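You operate a simulated robot arm through the tools that you are given. There is no shell and no other tool.

You run a simulated robot arm. Do the job below in one go: nothing can be reset, and whatever is moved stays where it is left.

TASK
The soak bench tripped: reset it and restart the two smaller of blowers one, three and five.
Fine: all three switches off before the reset; the biggest flow on the data plates stays off.

It is judged by the outcome, as a careful person would: the job done as asked, and still so three seconds after it is handed in. It fails if anything else is knocked over, pushed out of place, dropped, spilled or broken.

THE ROBOT
A 7-joint arm with a two-finger parallel gripper, fixed in place. Base frame: the origin is at the foot of the arm, x ahead of it, y to its left, z up; the work surface is at about z = 0.806. Lengths are in m, angles in degrees, forces in N, time in s.
Its first joint turns from -149.0 to 149.0 degrees. Payload 3.43 kg.
The tool frame sits at the grasp point between the pads (the TCP): z along the fingers, y along the line on which they close. The tips reach 0.03 m beyond it. Largest opening 0.094 m; finger width 0.028, thickness 0.01; the body of the gripper, 0.05 by 0.096 m, starts 0.055 m behind the TCP.
Orientation is that of the tool frame in the base frame, as a unit quaternion [w, x, y, z]. With the fingers straight down and closing along the base's y, the tool's x points along the base's -x, its y along +y and its z along -z.

THE INTERFACE
- The arm moves only by the tool servo_tool. Its argument "rows" is text: rows parted by semicolons, each of 7 numbers parted by spaces: the shift along the tool's x, y, z in m, then the turn, a rotation vector about the tool's x, y, z in degrees, then the closure, from 0 (fully open) to 1 (shut). In form: tx ty tz rx ry rz gripper; .... A call has 1 to 20 rows; each row is the pose to reach, as a shift and turn from the pose commanded when the call began, along the tool's axes at that moment. Each row takes 0.2 s and may step no farther than 0.05 m and 8.6 degrees from the row before; otherwise, or with a gripper value out of range, the whole call is refused. Where a pose cannot be reached the arm comes as near as it can. A force on the tool above 40 N (or 10 N above the force at the start of the call, whichever is more), or a blocked arm, ends the call early, and 0.2 s more pass. The fingers move at their own pace (about 0.045 m/s each) and stop on an object; they squeeze with about 33 N. The grip force told is the motor's: it shows also when the fingers shut on nothing. Time passes only in rows, and 0.2 s behind the last, so rows that repeat a pose let the fingers close. The reply holds the time, the measured pose of the TCP, the force on the tool along the base axes, the opening and the grip force, in the units named above and with some noise, with the torque about the TCP (base axes, N m) and any sound that the robot's microphone picked up.
- Cameras (640 x 400 px; columns grow to the right, rows downward): "scene" is fixed at [0.0503, 0.6498, 1.5765]; the picture's right is [0.55, -0.83, 0.00], its down [-0.67, -0.45, -0.59] and it looks along [0.49, 0.33, -0.81] (base axes); focal length 314 px, centre (320, 200). "wrist" rides on the gripper at [0.076, 0.014, -0.102] in the tool frame; the picture's right is [-0.18, 0.98, 0.00], its down [-0.75, -0.14, -0.64] and it looks along [-0.63, -0.12, 0.77] (tool axes); focal length 243 px, centre (320, 200). There is no depth. A picture from a camera that has moved, and an enlarged one, comes with that camera's place and axes in the base frame and with its lens.
- snapshot(camera): a new picture of that camera. It takes no simulated time.
- enlarge(camera, box): a new picture of the part [left, top, right, bottom] of that camera's present view, enlarged. It takes no simulated time.
- hand_in(): hands the job in; it is judged then, once.

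Nothing tells you positions but the pictures and the camera data. Unless the task says otherwise, let go and move clear before handing in.

The tools are called as a command line: name --argument value ..., lists and objects as JSON in quotes. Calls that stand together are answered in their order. servo_tool: Moves the arm, as the interface text tells. Its arguments: {"type":"object","properties":{"rows":{"type":"string"}},"required":["rows"]} The other tools are called the same way: snapshot (camera) takes a picture; enlarge (camera, box) takes an enlarged picture of a part of a camera's view; hand_in () hands the job in.

At the start:

```text
clock: 0.0
position: [0.7521, 0.6397, 1.1247]
orientation: [0.0, -0.001, 1.0, -0.001]
force: [0.2, -0.7, 0.7]
torque: [0.03, -0.01, -0.02]
opening: 0.094
gripper_force: 0.0
```

scene: 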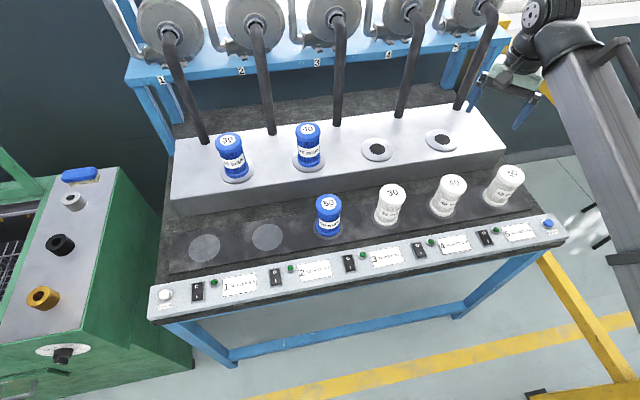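
wrist: 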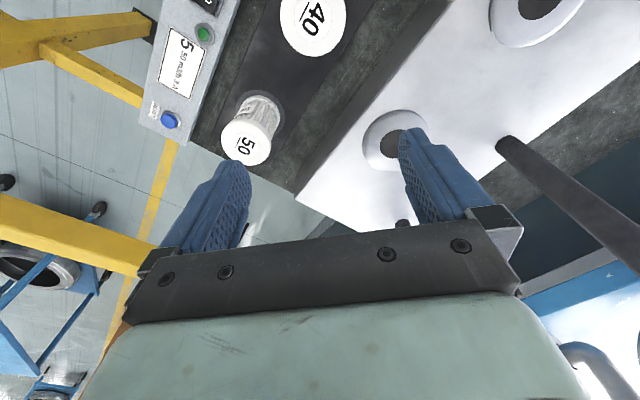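

I see a bench with five blowers, a front control rail with rocker switches, lamps, data plates, a white button at the left end and a blue one at the right. I'll enlarge the views to read the plates and switch states first.

enlarge --camera "scene" --box '[140, 250, 300, 330]'

enlarge --camera "scene" --box '[260, 230, 420, 330]'

enlarge --camera "scene" --box '[400, 190, 580, 290]'

enlarge --camera "scene" --box '[120, 0, 520, 250]'

enlarge --camera "wrist" --box '[120, 0, 280, 140]'

```text
4.00 times, centred on (220, 290) of scene
camera zoom: at [0.0503, 0.6498, 1.5765], right [0.55, -0.83, 0.0], down [-0.67, -0.45, -0.59], along [0.49, 0.33, -0.81], focal length 1257 px, centre (720, -160)
```

zoom: 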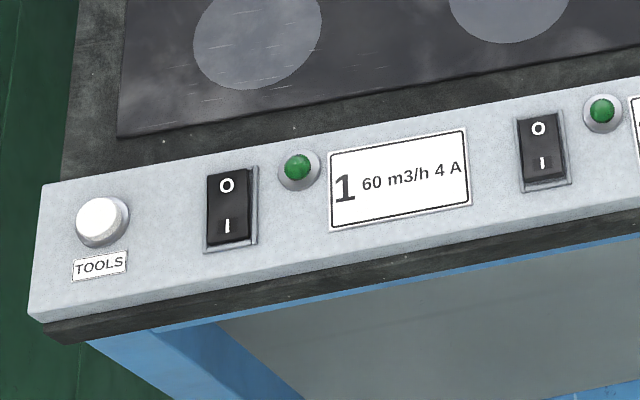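

```text
4.00 times, centred on (340, 280) of scene
camera zoom: at [0.0503, 0.6498, 1.5765], right [0.55, -0.83, 0.0], down [-0.67, -0.45, -0.59], along [0.49, 0.33, -0.81], focal length 1257 px, centre (240, -120)
```

zoom: 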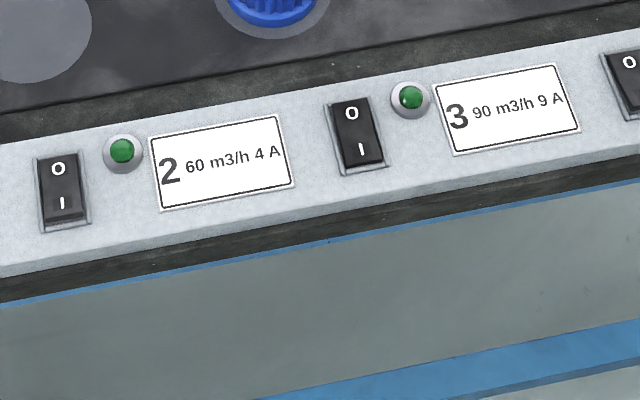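

```text
3.56 times, centred on (490, 240) of scene
camera zoom: at [0.0503, 0.6498, 1.5765], right [0.55, -0.83, 0.0], down [-0.67, -0.45, -0.59], along [0.49, 0.33, -0.81], focal length 1117 px, centre (-284, 58)
```

zoom: 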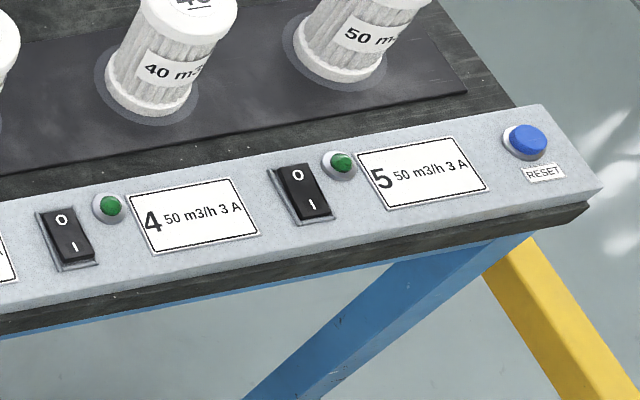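

```text
1.60 times, centred on (320, 125) of scene
camera zoom: at [0.0503, 0.6498, 1.5765], right [0.55, -0.83, 0.0], down [-0.67, -0.45, -0.59], along [0.49, 0.33, -0.81], focal length 503 px, centre (320, 320)
```

zoom: 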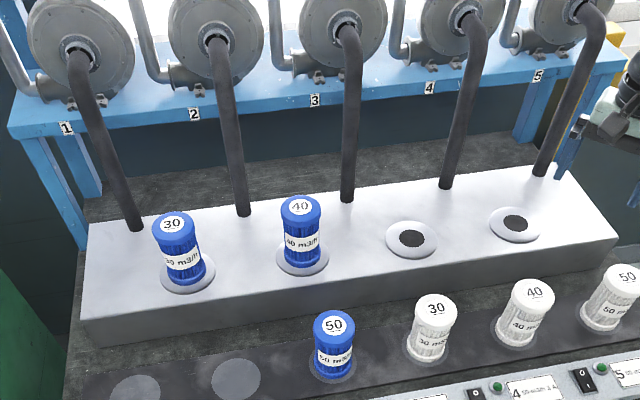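

```text
2.86 times, centred on (200, 70) of wrist
camera zoom: at [0.6759, 0.6551, 1.2279], right [0.18, 0.98, 0.0], down [0.75, -0.14, 0.64], along [0.63, -0.12, -0.77], focal length 693 px, centre (663, 571)
```

zoom: 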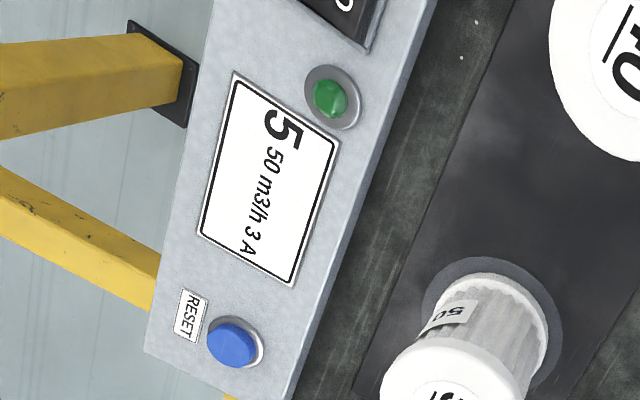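

The plates read 1: 60 m³/h, 3: 90 m³/h and 5: 50 m³/h, so blower 3 stays off and 1 and 5 get restarted. RESET is the blue button, at about (0.79, 0.38, 0.83). Next I'll look closer at the rocker positions.

enlarge --camera "scene" --box '[182, 272, 222, 310]'

enlarge --camera "scene" --box '[258, 258, 298, 296]'

enlarge --camera "scene" --box '[332, 245, 372, 283]'

enlarge --camera "scene" --box '[400, 232, 440, 270]'

enlarge --camera "scene" --box '[466, 220, 506, 258]'

enlarge --camera "scene" --box '[525, 205, 575, 245]'

```text
10.53 times, centred on (202, 291) of scene
camera zoom: at [0.0503, 0.6498, 1.5765], right [0.55, -0.83, 0.0], down [-0.67, -0.45, -0.59], along [0.49, 0.33, -0.81], focal length 3308 px, centre (1562, -758)
```

zoom: 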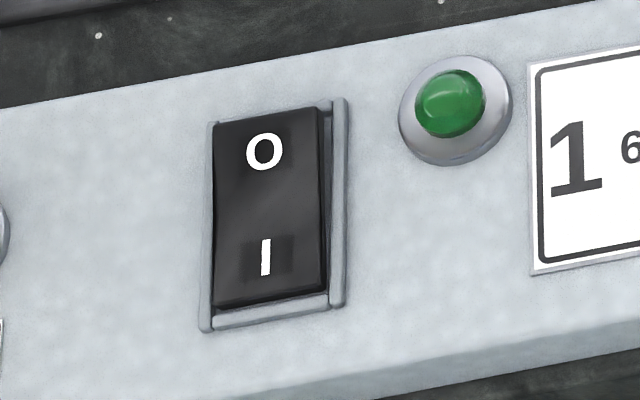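

```text
10.53 times, centred on (278, 277) of scene
camera zoom: at [0.0503, 0.6498, 1.5765], right [0.55, -0.83, 0.0], down [-0.67, -0.45, -0.59], along [0.49, 0.33, -0.81], focal length 3308 px, centre (762, -610)
```

zoom: 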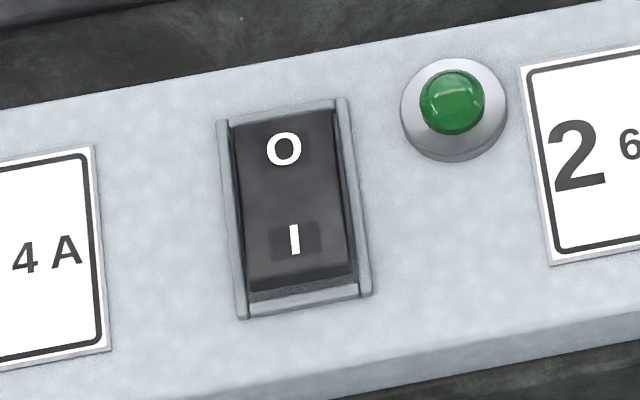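

```text
10.53 times, centred on (352, 264) of scene
camera zoom: at [0.0503, 0.6498, 1.5765], right [0.55, -0.83, 0.0], down [-0.67, -0.45, -0.59], along [0.49, 0.33, -0.81], focal length 3308 px, centre (-17, -474)
```

zoom: 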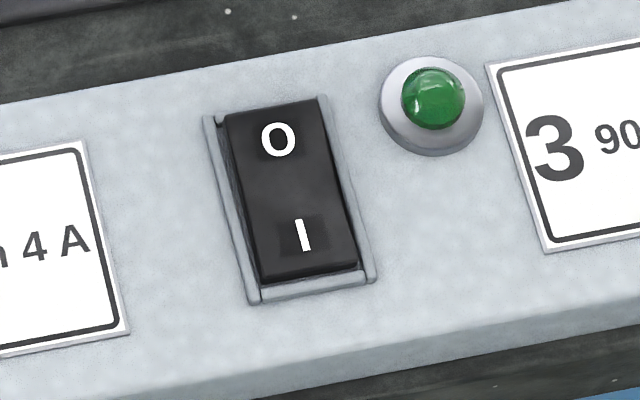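

```text
10.53 times, centred on (420, 251) of scene
camera zoom: at [0.0503, 0.6498, 1.5765], right [0.55, -0.83, 0.0], down [-0.67, -0.45, -0.59], along [0.49, 0.33, -0.81], focal length 3308 px, centre (-733, -337)
```

zoom: 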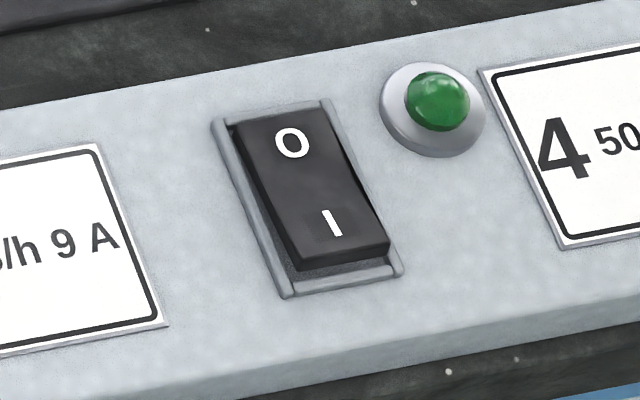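

```text
10.53 times, centred on (486, 239) of scene
camera zoom: at [0.0503, 0.6498, 1.5765], right [0.55, -0.83, 0.0], down [-0.67, -0.45, -0.59], along [0.49, 0.33, -0.81], focal length 3308 px, centre (-1427, -210)
```

zoom: 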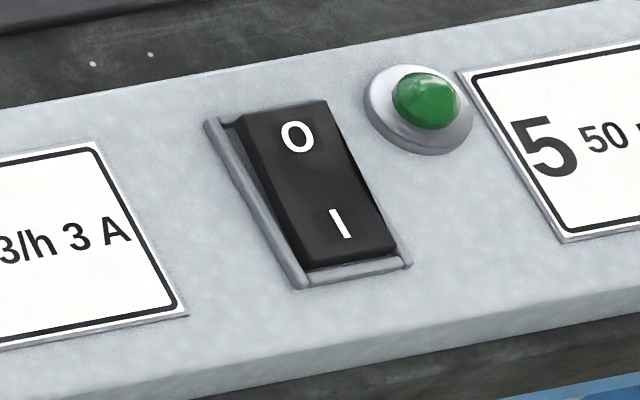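

```text
10.00 times, centred on (550, 225) of scene
camera zoom: at [0.0503, 0.6498, 1.5765], right [0.55, -0.83, 0.0], down [-0.67, -0.45, -0.59], along [0.49, 0.33, -0.81], focal length 3143 px, centre (-1980, -50)
```

zoom: 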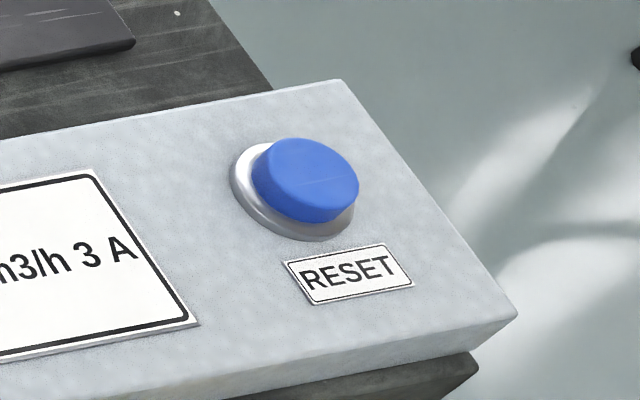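

Rockers 1, 3 and 5 have their I end pressed in (on), while 2 and 4 have O pressed in (off). First I'll move over toward switch 5 with the fingers shut and the tool squared to the rail, which runs at about 45° in the base frame.

servo_tool --rows "0.0165 -0.02 0.0094 0 0 -5.625 1; 0.033 -0.04 0.0188 0 0 -11.25 1; 0.0495 -0.06 0.0281 0 0 -16.875 1; 0.066 -0.08 0.0375 0 0 -22.5 1; 0.0825 -0.1 0.0469 0 0 -28.125 1; 0.099 -0.12 0.0563 0 0 -33.75 1; 0.1155 -0.14 0.0656 0 0 -39.375 1; 0.132 -0.16 0.075 0 0 -45 1; 0.132 -0.16 0.075 0 0 -45 1; 0.132 -0.16 0.075 0 0 -45 1"

snapshot --camera "wrist"

snapshot --camera "scene"

```text
clock: 2.2
position: [0.6205, 0.4798, 1.0519]
orientation: [0.001, -0.382, 0.924, 0.0]
force: [-0.4, -0.2, -0.2]
torque: [-0.01, -0.01, 0.02]
opening: 0.0
gripper_force: 33.2
```

```text
taken
camera wrist: at [0.556, 0.4354, 1.1542], right [-0.57, 0.82, 0.0], down [0.63, 0.43, 0.64], along [0.53, 0.36, -0.77], focal length 243 px, centre (320, 200)
```

wrist: 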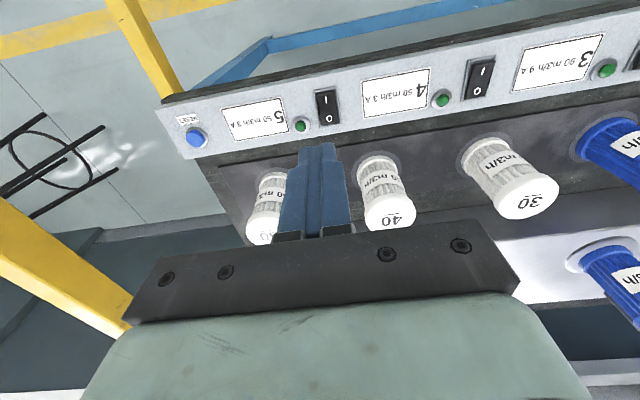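

```text
taken
```

scene: 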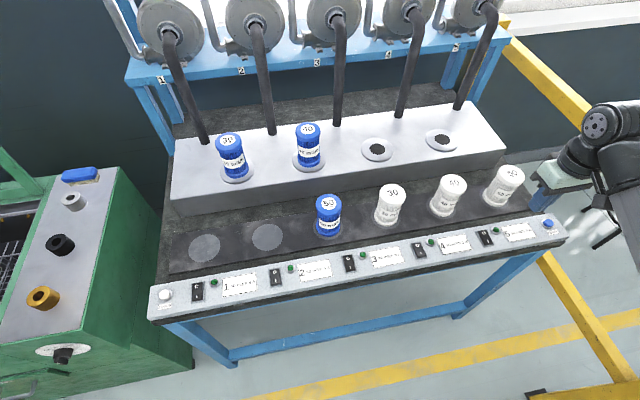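

The tool now sits square to the rail, and the wrist view shows RESET, switch 5 and switch 4. I'll enlarge it to fix their positions accurately.

enlarge --camera "wrist" --box '[280, 70, 360, 140]'

enlarge --camera "wrist" --box '[150, 90, 230, 160]'

enlarge --camera "wrist" --box '[560, 0, 640, 80]'

```text
5.71 times, centred on (320, 105) of wrist
camera zoom: at [0.556, 0.4354, 1.1542], right [-0.57, 0.82, 0.0], down [0.63, 0.43, 0.64], along [0.53, 0.36, -0.77], focal length 1386 px, centre (320, 743)
```

zoom: 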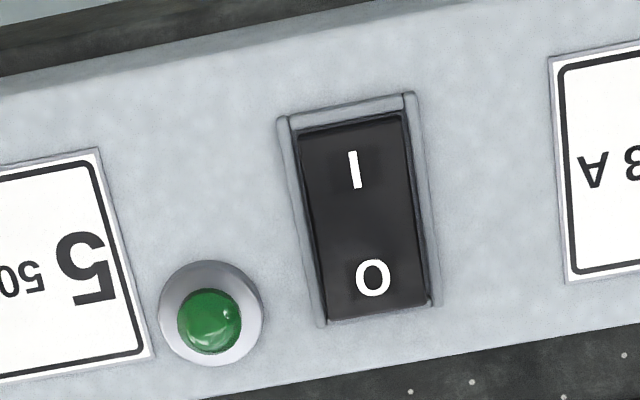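

```text
5.71 times, centred on (190, 125) of wrist
camera zoom: at [0.556, 0.4354, 1.1542], right [-0.57, 0.82, 0.0], down [0.63, 0.43, 0.64], along [0.53, 0.36, -0.77], focal length 1386 px, centre (1063, 629)
```

zoom: 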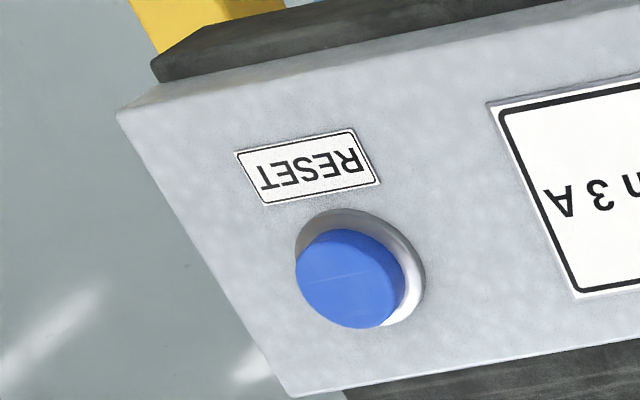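

```text
5.00 times, centred on (600, 40) of wrist
camera zoom: at [0.556, 0.4354, 1.1542], right [-0.57, 0.82, 0.0], down [0.63, 0.43, 0.64], along [0.53, 0.36, -0.77], focal length 1213 px, centre (-1080, 1000)
```

zoom: 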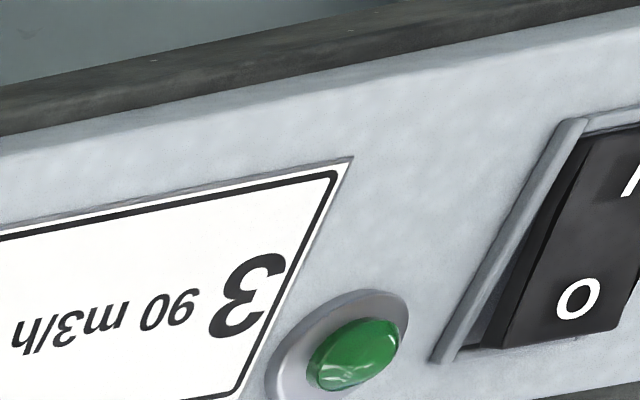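

Switch 5's bezel is about 30 × 47 mm, centred near (0.643, 0.508, 0.83), with its O end outward. I'll tilt the fingers outward 25° so one fingertip edge makes contact, and hover above the O end to check alignment.

servo_tool --rows "-0.0099 0.0007 0.0284 0 -5 0 1; -0.0197 0.0013 0.0568 0 -10 0 1; -0.0296 0.002 0.0851 0 -15 0 1; -0.0394 0.0026 0.1135 0 -20 0 1; -0.0493 0.0033 0.1419 0 -25 0 1; -0.0493 0.0033 0.1419 0 -25 0 1; -0.0493 0.0033 0.1419 0 -25 0 1"

snapshot --camera "wrist"

snapshot --camera "scene"

```text
clock: 3.8
position: [0.6548, 0.5189, 0.9106]
orientation: [0.2, -0.373, 0.902, 0.083]
force: [0.8, -0.6, -0.3]
torque: [0.01, 0.04, -0.01]
opening: 0.0001
gripper_force: 33.2
```

```text
taken
camera wrist: at [0.5644, 0.4485, 0.9709], right [-0.58, 0.81, 0.08], down [0.39, 0.19, 0.9], along [0.72, 0.55, -0.43], focal length 243 px, centre (320, 200)
```

wrist: 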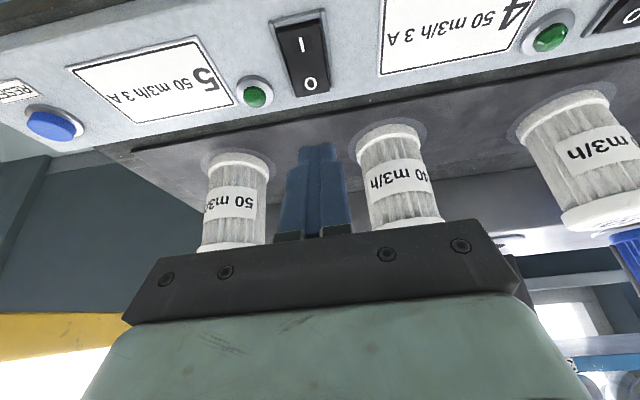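

```text
taken
```

scene: 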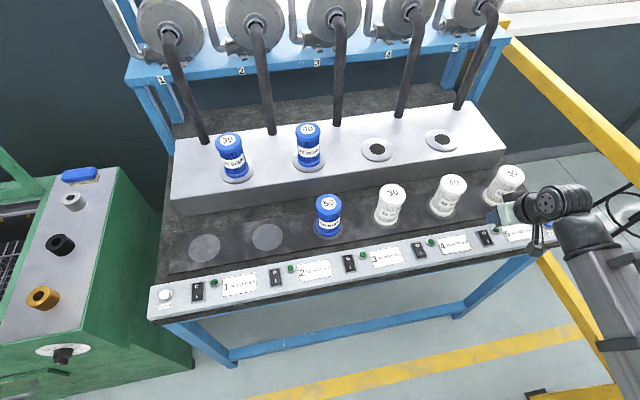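

The fingertip hovers just above and behind switch 5. I'll enlarge both views to check lateral alignment and height.

enlarge --camera "scene" --box '[460, 190, 540, 250]'

enlarge --camera "wrist" --box '[250, 0, 390, 180]'

```text
6.67 times, centred on (500, 220) of scene
camera zoom: at [0.0503, 0.6498, 1.5765], right [0.55, -0.83, 0.0], down [-0.67, -0.45, -0.59], along [0.49, 0.33, -0.81], focal length 2095 px, centre (-880, 67)
```

zoom: 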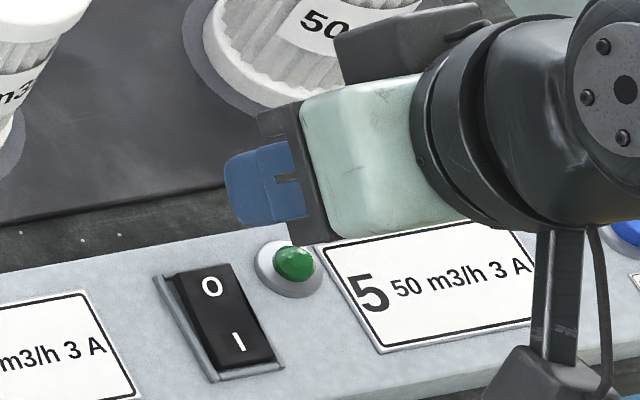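

```text
2.22 times, centred on (320, 90) of wrist
camera zoom: at [0.5644, 0.4485, 0.9709], right [-0.58, 0.81, 0.08], down [0.39, 0.19, 0.9], along [0.72, 0.55, -0.43], focal length 539 px, centre (320, 444)
```

zoom: 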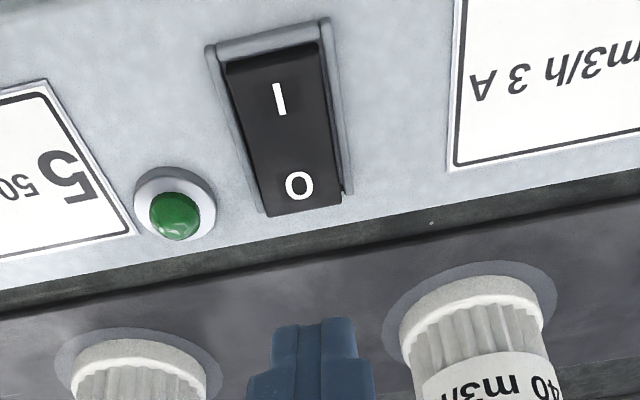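

Tool and switch 5 line up laterally to within about 1 mm; the tip is a few millimetres far out on the O end, so I'll shift in 4 mm. I'll lower it to just above the rocker and check before pressing.

servo_tool --rows "0.0099 0 0.0119 0 0 0 1; 0.0151 0 0.0228 0 0 0 1; 0.0172 0 0.0273 0 0 0 1; 0.0172 0 0.0273 0 0 0 1"

enlarge --camera "scene" --box '[460, 200, 520, 250]'

enlarge --camera "wrist" --box '[250, 50, 390, 180]'

```text
clock: 4.8
position: [0.649, 0.5154, 0.8761]
orientation: [0.199, -0.373, 0.902, 0.084]
force: [-0.4, -1.0, 0.3]
torque: [-0.02, 0.01, 0.0]
opening: 0.0
gripper_force: 33.2
```

```text
8.00 times, centred on (490, 225) of scene
camera zoom: at [0.0503, 0.6498, 1.5765], right [0.55, -0.83, 0.0], down [-0.67, -0.45, -0.59], along [0.49, 0.33, -0.81], focal length 2514 px, centre (-1040, 0)
```

zoom: 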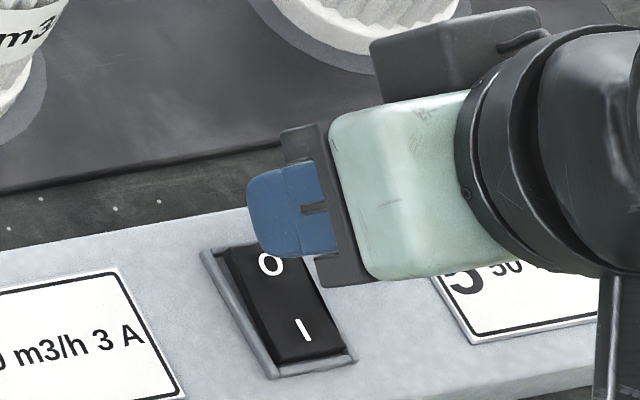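

```text
3.08 times, centred on (320, 115) of wrist
camera zoom: at [0.5604, 0.4458, 0.9372], right [-0.58, 0.81, 0.08], down [0.39, 0.19, 0.9], along [0.72, 0.55, -0.43], focal length 746 px, centre (320, 462)
```

zoom: 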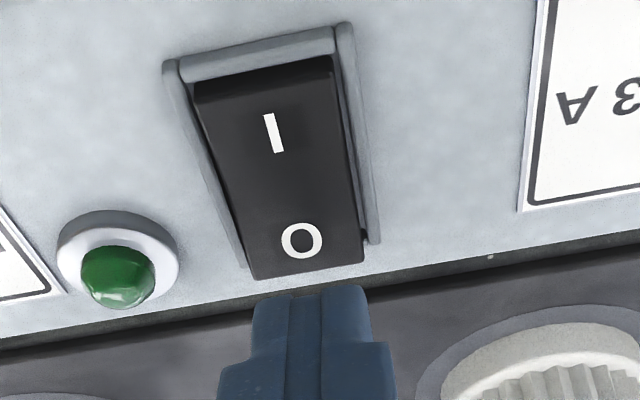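

The rounded fingertip is centred over the O end of switch 5, about 5 mm above it. I'll press down in small steps and watch the force.

servo_tool --rows "0.0017 0 0.0036 0 0 0 1; 0.003 0 0.0063 0 0 0 1; 0.0042 0 0.0091 0 0 0 1; 0.0055 0 0.0118 0 0 0 1; 0.0063 0 0.0136 0 0 0 1; 0.0068 0 0.0145 0 0 0 1"

enlarge --camera "scene" --box '[460, 200, 520, 250]'

enlarge --camera "wrist" --box '[250, 50, 390, 180]'

```text
clock: 6.4
position: [0.6503, 0.5158, 0.8624]
orientation: [0.204, -0.374, 0.901, 0.085]
force: [0.1, -1.0, 9.8]
torque: [-0.05, 0.01, -0.01]
opening: 0.0
gripper_force: 32.7
heard: click
stopped in row 6: the force on the tool passed its limit at 42 N (the readings are from after the stop); the commanded pose is now the measured one
```

```text
8.00 times, centred on (490, 225) of scene
camera zoom: at [0.0503, 0.6498, 1.5765], right [0.55, -0.83, 0.0], down [-0.67, -0.45, -0.59], along [0.49, 0.33, -0.81], focal length 2514 px, centre (-1040, 0)
```

zoom: 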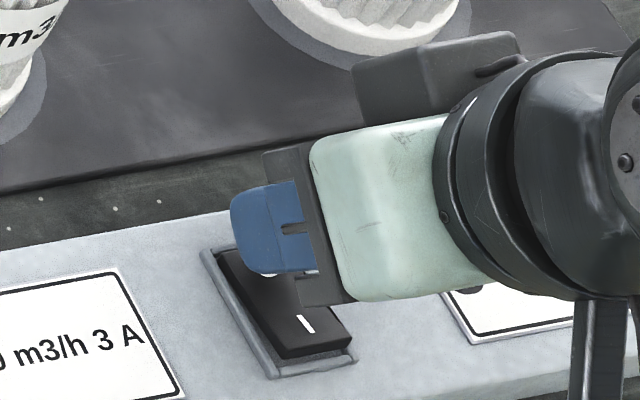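

```text
3.08 times, centred on (320, 115) of wrist
camera zoom: at [0.5608, 0.4461, 0.9237], right [-0.58, 0.81, 0.08], down [0.39, 0.19, 0.9], along [0.72, 0.55, -0.42], focal length 746 px, centre (320, 462)
```

zoom: 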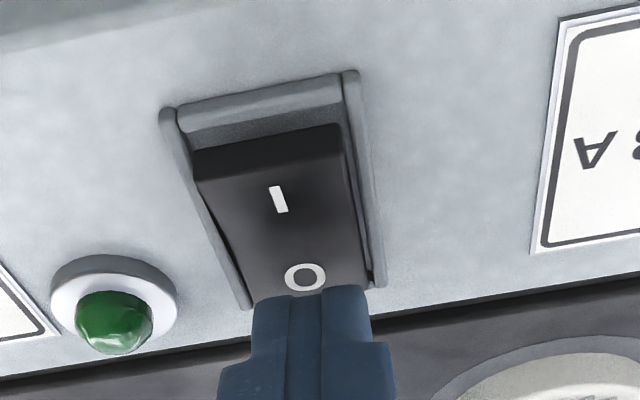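

I heard a click, and switch 5's I end is now raised, so it is off. Next I'll lift and slide along the rail to hover above switch 3.

servo_tool --rows "-0.0106 0 -0.0227 0 0 0 1; -0.0211 0 -0.0453 0 0 0 1; -0.0211 0.042 -0.0453 0 0 0 1; -0.0211 0.084 -0.0453 0 0 0 1; -0.0211 0.126 -0.0453 0 0 0 1; -0.0211 0.168 -0.0453 0 0 0 1; -0.0211 0.21 -0.0453 0 0 0 1; -0.0211 0.252 -0.0453 0 0 0 1; -0.0211 0.294 -0.0453 0 0 0 1; -0.0211 0.336 -0.0453 0 0 0 1; -0.0211 0.3776 -0.0453 0 0 0 1; -0.0211 0.3776 -0.0453 0 0 0 1; -0.0211 0.3776 -0.0453 0 0 0 1"

snapshot --camera "scene"

snapshot --camera "wrist"

enlarge --camera "scene" --box '[466, 220, 506, 258]'

```text
clock: 9.2
position: [0.3844, 0.7817, 0.9123]
orientation: [0.202, -0.373, 0.902, 0.084]
force: [-0.3, -0.5, 0.2]
torque: [-0.05, -0.05, 0.0]
opening: 0.0002
gripper_force: 32.7
```

```text
taken
```

scene: 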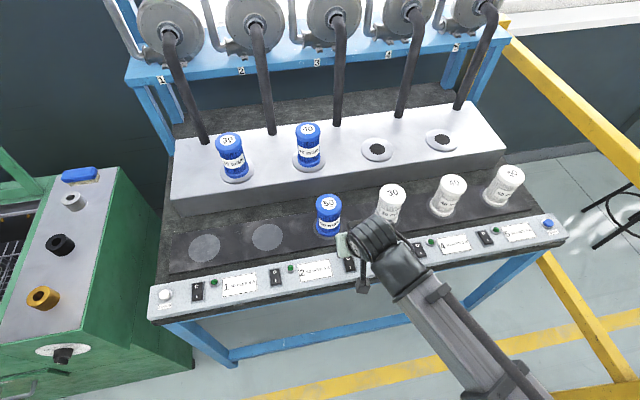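

```text
taken
camera wrist: at [0.2937, 0.7125, 0.9729], right [-0.58, 0.81, 0.08], down [0.39, 0.19, 0.9], along [0.72, 0.55, -0.42], focal length 243 px, centre (320, 200)
```

wrist: 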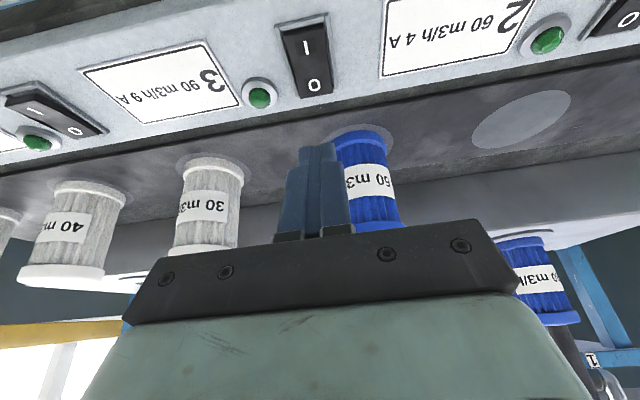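

```text
10.53 times, centred on (486, 239) of scene
camera zoom: at [0.0503, 0.6498, 1.5765], right [0.55, -0.83, 0.0], down [-0.67, -0.45, -0.59], along [0.49, 0.33, -0.81], focal length 3308 px, centre (-1427, -210)
```

zoom: 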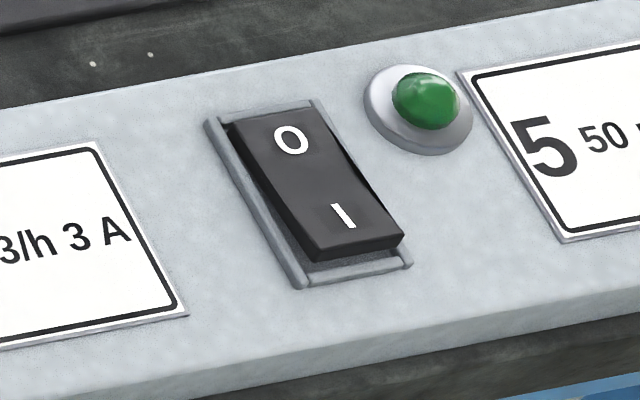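

Switch 5 is confirmed off. The tool is now over switch 3; I'll check alignment.

enlarge --camera "wrist" --box '[250, 0, 390, 180]'

enlarge --camera "scene" --box '[320, 215, 400, 285]'

```text
2.22 times, centred on (320, 90) of wrist
camera zoom: at [0.2937, 0.7125, 0.9729], right [-0.58, 0.81, 0.08], down [0.39, 0.19, 0.9], along [0.72, 0.55, -0.42], focal length 539 px, centre (320, 444)
```

zoom: 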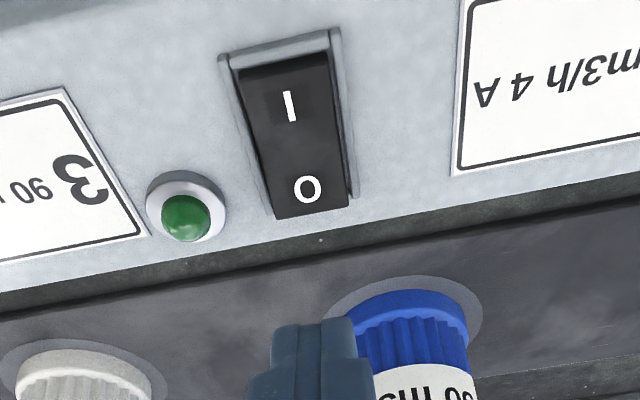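

```text
5.71 times, centred on (360, 250) of scene
camera zoom: at [0.0503, 0.6498, 1.5765], right [0.55, -0.83, 0.0], down [-0.67, -0.45, -0.59], along [0.49, 0.33, -0.81], focal length 1796 px, centre (91, -86)
```

zoom: 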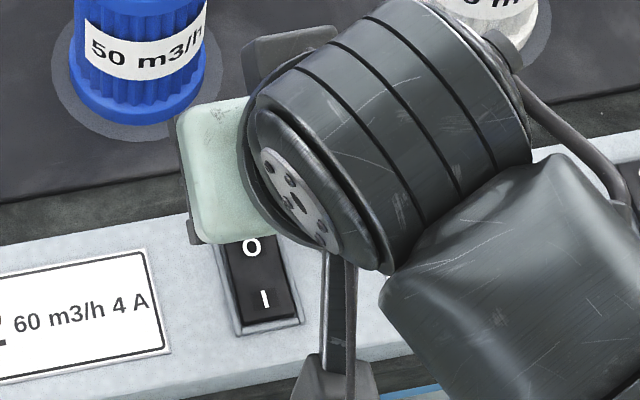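

Switch 3 is centred about 3.7 mm further along the rail than the tip. I'll correct that and press its O end with small steps.

servo_tool --rows "0.0103 0.0037 0.0173 0 0 0 1; 0.0162 0.0037 0.03 0 0 0 1; 0.0179 0.0037 0.0336 0 0 0 1; 0.0191 0.0037 0.0364 0 0 0 1; 0.0204 0.0037 0.0391 0 0 0 1; 0.0217 0.0037 0.0418 0 0 0 1; 0.0225 0.0037 0.0436 0 0 0 1; 0.0229 0.0037 0.0445 0 0 0 1"

enlarge --camera "wrist" --box '[250, 50, 390, 180]'

```text
clock: 11.0
position: [0.38, 0.7833, 0.8639]
orientation: [0.203, -0.373, 0.901, 0.085]
force: [-3.4, -2.0, 19.4]
torque: [-0.1, 0.09, -0.15]
opening: 0.0
gripper_force: 33.2
heard: click
```

```text
3.08 times, centred on (320, 115) of wrist
camera zoom: at [0.2897, 0.7133, 0.924], right [-0.58, 0.81, 0.08], down [0.39, 0.19, 0.9], along [0.72, 0.55, -0.42], focal length 746 px, centre (320, 462)
```

zoom: 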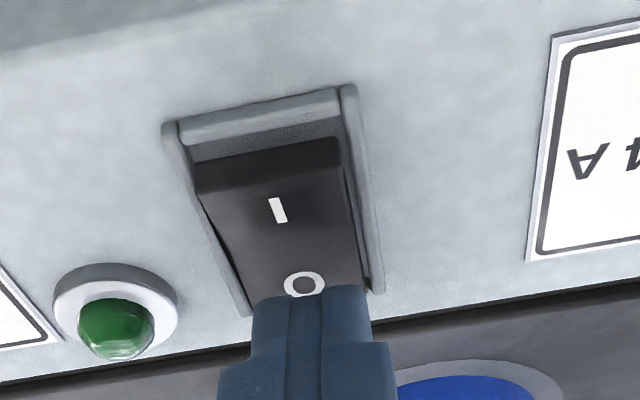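

Switch 3 clicked and is off. Switch 1 lies about 0.38 m further along and near the edge of reach, so I'll lift, move partway and tilt the fingers further outward, checking that the arm keeps up.

servo_tool --rows "-0.0106 0 -0.0227 0 0 0 1; -0.0232 0 -0.0498 0 0 0 1; -0.0222 0.04 -0.0503 0 -2.5 0 1; -0.0212 0.08 -0.0508 0 -5 0 1; -0.0201 0.12 -0.0512 0 -7.5 0 1; -0.0191 0.16 -0.0517 0 -10 0 1; -0.0181 0.2 -0.0522 0 -13 0 1; -0.0181 0.24 -0.0522 0 -13 0 1; -0.0181 0.28 -0.0522 0 -13 0 1; -0.0181 0.28 -0.0522 0 -13 0 1; -0.0181 0.28 -0.0522 0 -13 0 1"

snapshot --camera "scene"

snapshot --camera "wrist"

```text
clock: 13.4
position: [0.1767, 0.9779, 0.9175]
orientation: [0.303, -0.362, 0.873, 0.125]
force: [0.1, 0.3, -0.2]
torque: [0.0, 0.0, 0.02]
opening: 0.0
gripper_force: 32.6
```

```text
taken
```

scene: 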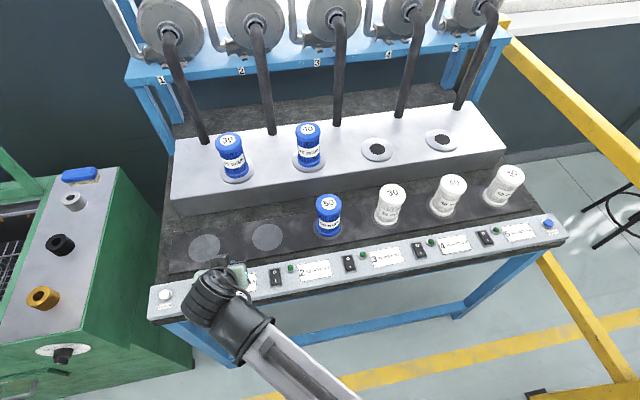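

```text
taken
camera wrist: at [0.0797, 0.9007, 0.9499], right [-0.59, 0.8, 0.11], down [0.24, 0.04, 0.97], along [0.77, 0.6, -0.21], focal length 243 px, centre (320, 200)
```

wrist: 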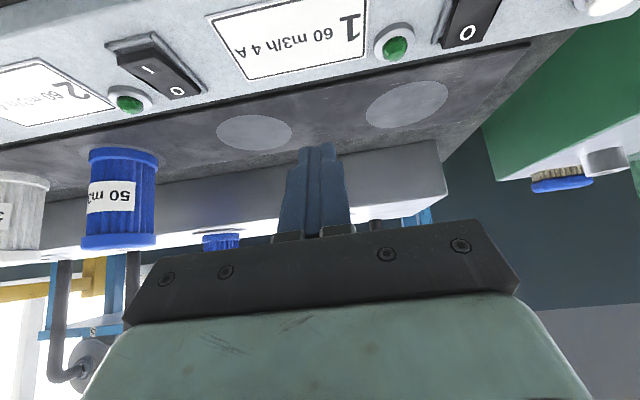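

The arm tracks well with the 38° tilt, and the green machine's side is about 0.2 m beyond the rail end, so there is room. I'll move the remaining ~0.097 m to hover over switch 1.

servo_tool --rows "0 0.025 0 0 0 0 1; 0 0.05 0 0 0 0 1; 0 0.075 0 0 0 0 1; 0 0.0965 0 0 0 0 1; 0 0.0965 0 0 0 0 1; 0 0.0965 0 0 0 0 1"

snapshot --camera "scene"

enlarge --camera "wrist" --box '[250, 0, 390, 180]'

enlarge --camera "scene" --box '[160, 250, 240, 320]'

```text
clock: 14.8
position: [0.1087, 1.0462, 0.9164]
orientation: [0.303, -0.362, 0.873, 0.126]
force: [0.2, -0.5, -0.2]
torque: [-0.01, 0.0, -0.02]
opening: 0.0
gripper_force: 33.0
```

```text
taken
```

scene: 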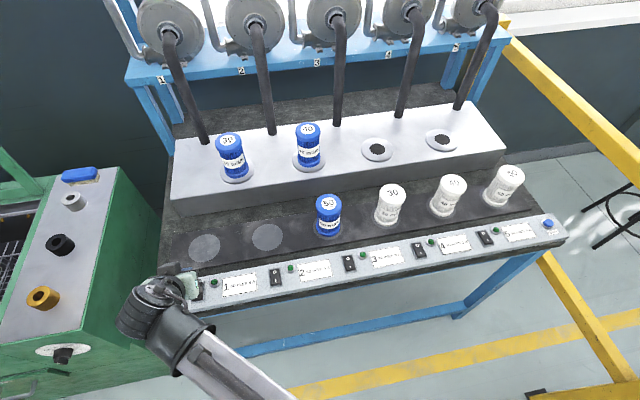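

```text
2.22 times, centred on (320, 90) of wrist
camera zoom: at [0.0125, 0.9697, 0.9504], right [-0.59, 0.8, 0.11], down [0.24, 0.04, 0.97], along [0.77, 0.6, -0.21], focal length 539 px, centre (320, 444)
```

zoom: 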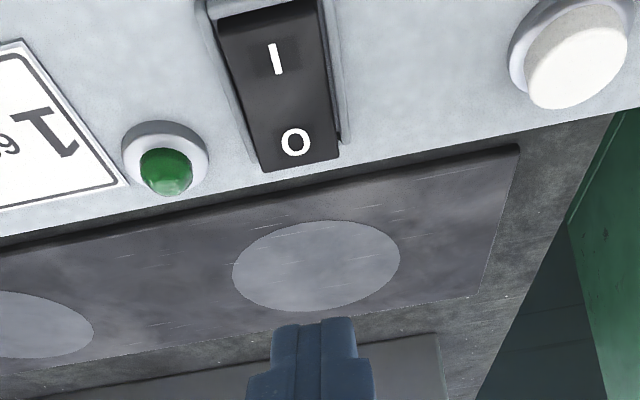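

```text
5.71 times, centred on (200, 285) of scene
camera zoom: at [0.0503, 0.6498, 1.5765], right [0.55, -0.83, 0.0], down [-0.67, -0.45, -0.59], along [0.49, 0.33, -0.81], focal length 1796 px, centre (1006, -286)
```

zoom: 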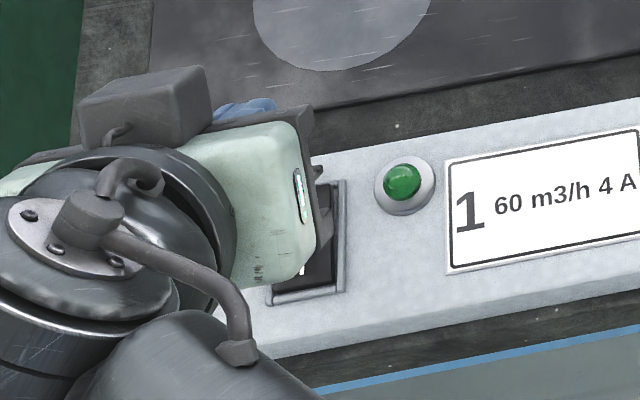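

The tool reaches switch 1, with its O end about 3 mm inward and 2 mm further along. I'll correct, descend to just above it, and check once more.

servo_tool --rows "0.0148 0.002 0.0138 0 0 0 1; 0.0247 0.002 0.0264 0 0 0 1; 0.0278 0.002 0.0303 0 0 0 1; 0.0278 0.002 0.0303 0 0 0 1"

enlarge --camera "wrist" --box '[250, 30, 390, 180]'

```text
clock: 15.8
position: [0.1065, 1.0446, 0.8753]
orientation: [0.303, -0.361, 0.873, 0.126]
force: [0.2, -0.6, -1.0]
torque: [-0.02, -0.01, 0.0]
opening: 0.0001
gripper_force: 32.9
```

```text
2.67 times, centred on (320, 105) of wrist
camera zoom: at [0.009, 0.9681, 0.9093], right [-0.59, 0.8, 0.11], down [0.24, 0.04, 0.97], along [0.77, 0.6, -0.21], focal length 647 px, centre (320, 453)
```

zoom: 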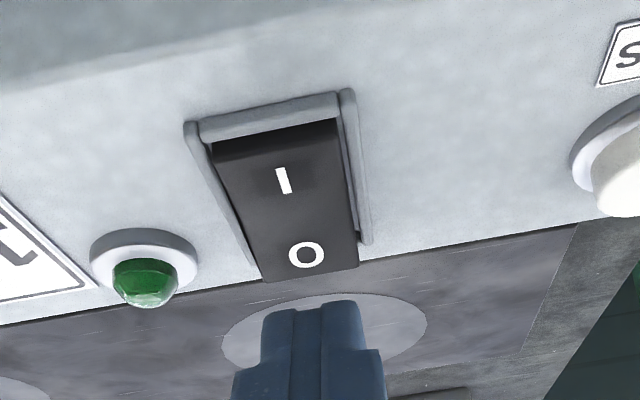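

The tip is centred over the O end of switch 1, slightly above. Pressing in small steps now.

servo_tool --rows "0.0025 0 0.0031 0 0 0 1; 0.0043 0 0.0055 0 0 0 1; 0.0062 0 0.0079 0 0 0 1; 0.0074 0 0.0094 0 0 0 1; 0.008 0 0.0102 0 0 0 1"

enlarge --camera "wrist" --box '[250, 30, 390, 180]'

```text
clock: 17.0
position: [0.1046, 1.0453, 0.8625]
orientation: [0.302, -0.361, 0.873, 0.126]
force: [0.5, -0.6, 1.0]
torque: [0.0, -0.03, 0.02]
opening: 0.0
gripper_force: 33.7
heard: click
```

```text
2.67 times, centred on (320, 105) of wrist
camera zoom: at [0.0083, 0.9678, 0.8967], right [-0.59, 0.8, 0.11], down [0.24, 0.04, 0.97], along [0.77, 0.6, -0.21], focal length 647 px, centre (320, 453)
```

zoom: 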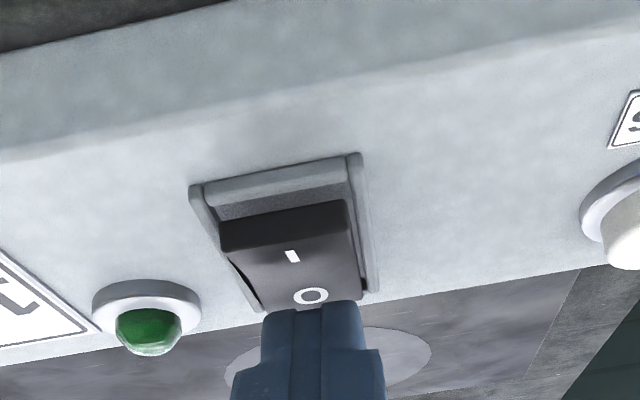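

Switch 1 clicked and is off, so all three are off. Next I'll lift and travel along the rail toward RESET at the far end.

servo_tool --rows "-0.0186 0 -0.0236 0 0 0 1; -0.0371 0 -0.0472 0 0 0 1; -0.0371 -0.047 -0.0472 0 1.6 0 1; -0.0371 -0.094 -0.0472 0 3.2 0 1; -0.0371 -0.141 -0.0472 0 4.8 0 1; -0.0371 -0.188 -0.0472 0 6.4 0 1; -0.0371 -0.235 -0.0472 0 8 0 1; -0.0371 -0.282 -0.0472 0 9.6 0 1; -0.0371 -0.329 -0.0472 0 11.2 0 1; -0.0371 -0.376 -0.0472 0 13 0 1; -0.0371 -0.423 -0.0472 0 13 0 1; -0.0371 -0.47 -0.0472 0 13 0 1; -0.0371 -0.517 -0.0472 0 13 0 1; -0.0371 -0.564 -0.0472 0 13 0 1; -0.0371 -0.611 -0.0472 0 13 0 1; -0.0371 -0.658 -0.0472 0 13 0 1; -0.0371 -0.705 -0.0472 0 13 0 1; -0.0371 -0.752 -0.0472 0 13 0 1; -0.0371 -0.799 -0.0472 0 13 0 1; -0.0371 -0.846 -0.0472 0 13 0 1"

snapshot --camera "scene"

snapshot --camera "wrist"

enlarge --camera "scene" --box '[182, 272, 222, 310]'

enlarge --camera "scene" --box '[332, 245, 372, 283]'

```text
clock: 21.2
position: [0.7039, 0.447, 0.922]
orientation: [0.203, -0.375, 0.901, 0.084]
force: [-0.3, -0.1, 0.5]
torque: [0.03, 0.0, 0.01]
opening: 0.0
gripper_force: 33.2
```

```text
taken
```

scene: 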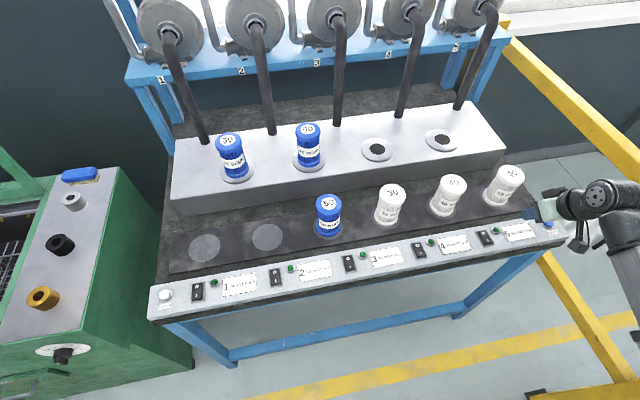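

```text
taken
camera wrist: at [0.6139, 0.378, 0.9827], right [-0.58, 0.81, 0.08], down [0.39, 0.19, 0.9], along [0.72, 0.55, -0.42], focal length 243 px, centre (320, 200)
```

wrist: 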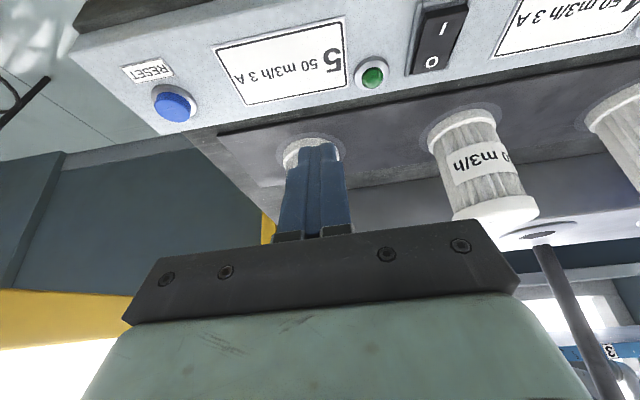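

```text
10.53 times, centred on (202, 291) of scene
camera zoom: at [0.0503, 0.6498, 1.5765], right [0.55, -0.83, 0.0], down [-0.67, -0.45, -0.59], along [0.49, 0.33, -0.81], focal length 3308 px, centre (1562, -758)
```

zoom: 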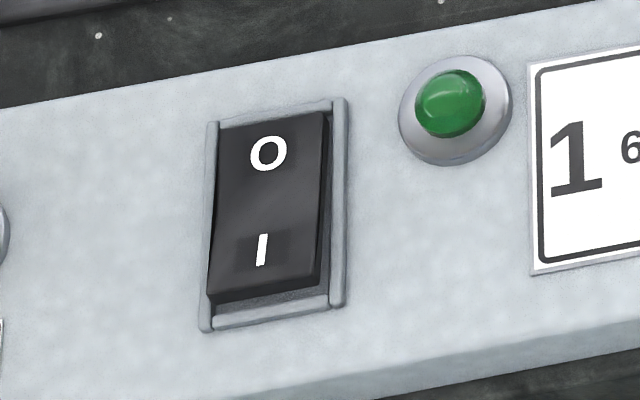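

```text
10.53 times, centred on (352, 264) of scene
camera zoom: at [0.0503, 0.6498, 1.5765], right [0.55, -0.83, 0.0], down [-0.67, -0.45, -0.59], along [0.49, 0.33, -0.81], focal length 3308 px, centre (-17, -474)
```

zoom: 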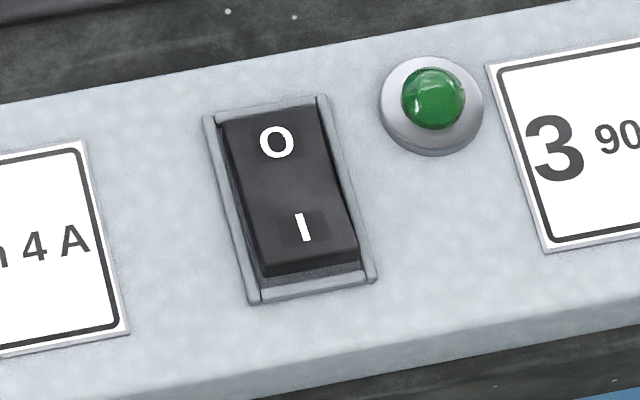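

Scene views confirm switches 1 and 3 are off too. I'll move the last 10 cm toward RESET and refine its position.

servo_tool --rows "0 -0.035 0 0 0 0 1; 0 -0.07 0 0 0 0 1; 0 -0.1 0 0 0 0 1; 0 -0.1 0 0 0 0 1; 0 -0.1 0 0 0 0 1"

enlarge --camera "wrist" --box '[230, 20, 390, 180]'

enlarge --camera "scene" --box '[520, 190, 600, 250]'

```text
clock: 22.4
position: [0.7756, 0.3773, 0.9225]
orientation: [0.202, -0.374, 0.902, 0.083]
force: [0.0, 0.6, 0.2]
torque: [-0.01, -0.02, 0.02]
opening: 0.0
gripper_force: 33.3
```

```text
2.50 times, centred on (310, 100) of wrist
camera zoom: at [0.6863, 0.3072, 0.9828], right [-0.58, 0.81, 0.08], down [0.39, 0.19, 0.9], along [0.72, 0.55, -0.42], focal length 606 px, centre (345, 450)
```

zoom: 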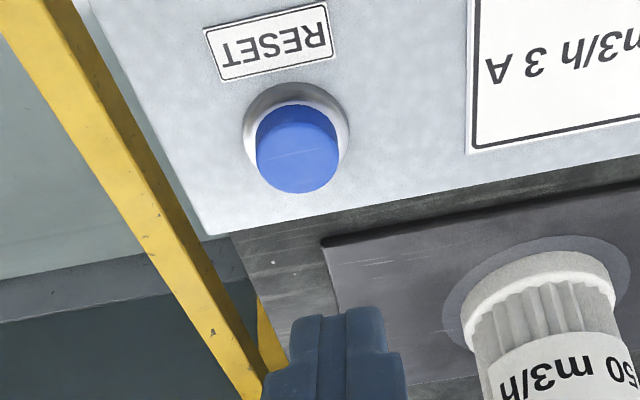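

```text
6.67 times, centred on (560, 220) of scene
camera zoom: at [0.0503, 0.6498, 1.5765], right [0.55, -0.83, 0.0], down [-0.67, -0.45, -0.59], along [0.49, 0.33, -0.81], focal length 2095 px, centre (-1280, 67)
```

zoom: 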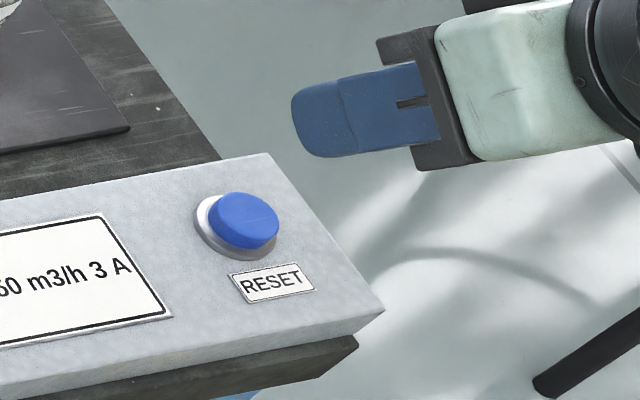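

RESET is about 6 mm further along and slightly inward from the tip. I'll correct that and lower to about 1 cm above it for a check.

servo_tool --rows "0.0115 -0.003 0.0168 0 0 0 1; 0.023 -0.006 0.0335 0 0 0 1; 0.023 -0.006 0.0335 0 0 0 1; 0.023 -0.006 0.0335 0 0 0 1"

enlarge --camera "wrist" --box '[240, 50, 380, 180]'

enlarge --camera "scene" --box '[520, 195, 590, 250]'

```text
clock: 23.4
position: [0.7755, 0.368, 0.8821]
orientation: [0.202, -0.374, 0.901, 0.084]
force: [-0.5, 0.0, -0.2]
torque: [-0.04, 0.04, 0.01]
opening: 0.0
gripper_force: 32.9
```

```text
3.08 times, centred on (310, 115) of wrist
camera zoom: at [0.6859, 0.2983, 0.9433], right [-0.58, 0.81, 0.08], down [0.39, 0.19, 0.9], along [0.72, 0.55, -0.42], focal length 746 px, centre (351, 462)
```

zoom: 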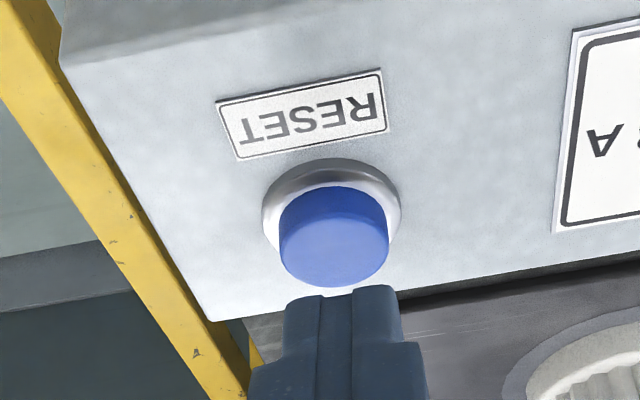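

```text
7.27 times, centred on (555, 222) of scene
camera zoom: at [0.0503, 0.6498, 1.5765], right [0.55, -0.83, 0.0], down [-0.67, -0.45, -0.59], along [0.49, 0.33, -0.81], focal length 2286 px, centre (-1389, 36)
```

zoom: 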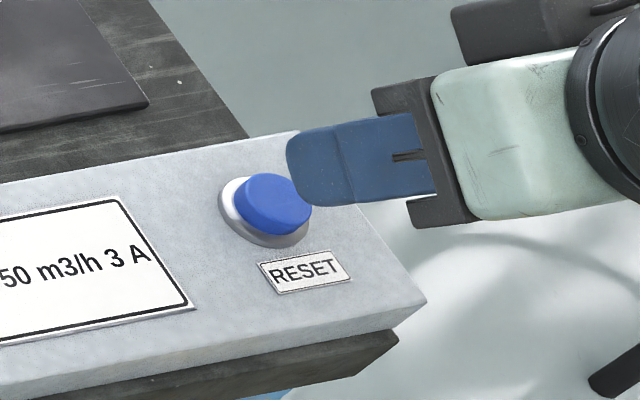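

The tip is directly over the RESET button, about 1 cm up. I'll press it in small steps.

servo_tool --rows "0.0025 -0.0012 0.0054 0 0 0 1; 0.0038 -0.0012 0.0082 0 0 0 1; 0.0046 -0.0012 0.01 0 0 0 1; 0.0055 -0.0012 0.0118 0 0 0 1; 0.0063 -0.0012 0.0136 0 0 0 1; 0.0072 -0.0012 0.0154 0 0 0 1"

enlarge --camera "wrist" --box '[240, 50, 380, 180]'

enlarge --camera "scene" --box '[520, 195, 590, 250]'

```text
clock: 24.8
position: [0.775, 0.367, 0.8665]
orientation: [0.203, -0.374, 0.901, 0.085]
force: [-0.1, -0.5, 0.2]
torque: [-0.01, -0.04, -0.03]
opening: 0.0
gripper_force: 32.6
```

```text
3.08 times, centred on (310, 115) of wrist
camera zoom: at [0.6853, 0.2972, 0.9272], right [-0.58, 0.81, 0.08], down [0.39, 0.19, 0.9], along [0.72, 0.55, -0.42], focal length 746 px, centre (351, 462)
```

zoom: 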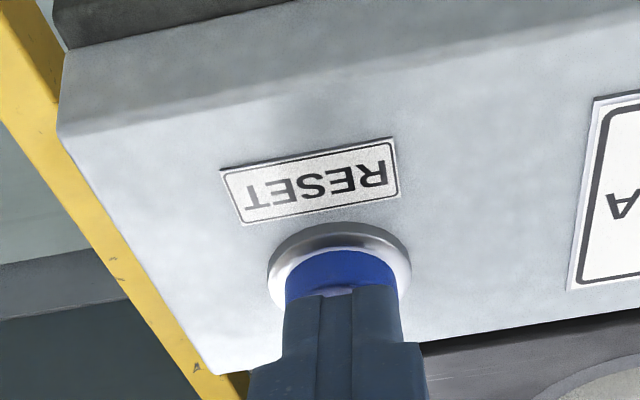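

```text
7.27 times, centred on (555, 222) of scene
camera zoom: at [0.0503, 0.6498, 1.5765], right [0.55, -0.83, 0.0], down [-0.67, -0.45, -0.59], along [0.49, 0.33, -0.81], focal length 2286 px, centre (-1389, 36)
```

zoom: 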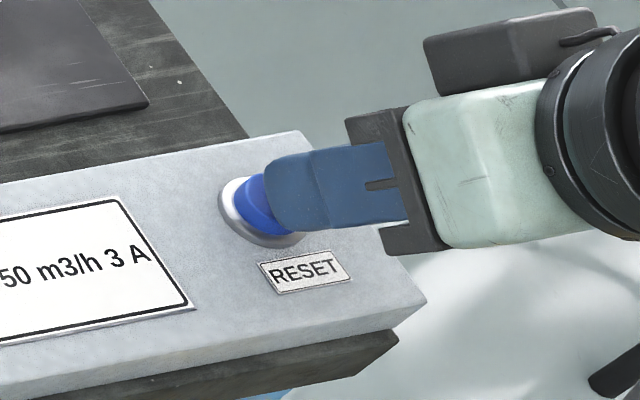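

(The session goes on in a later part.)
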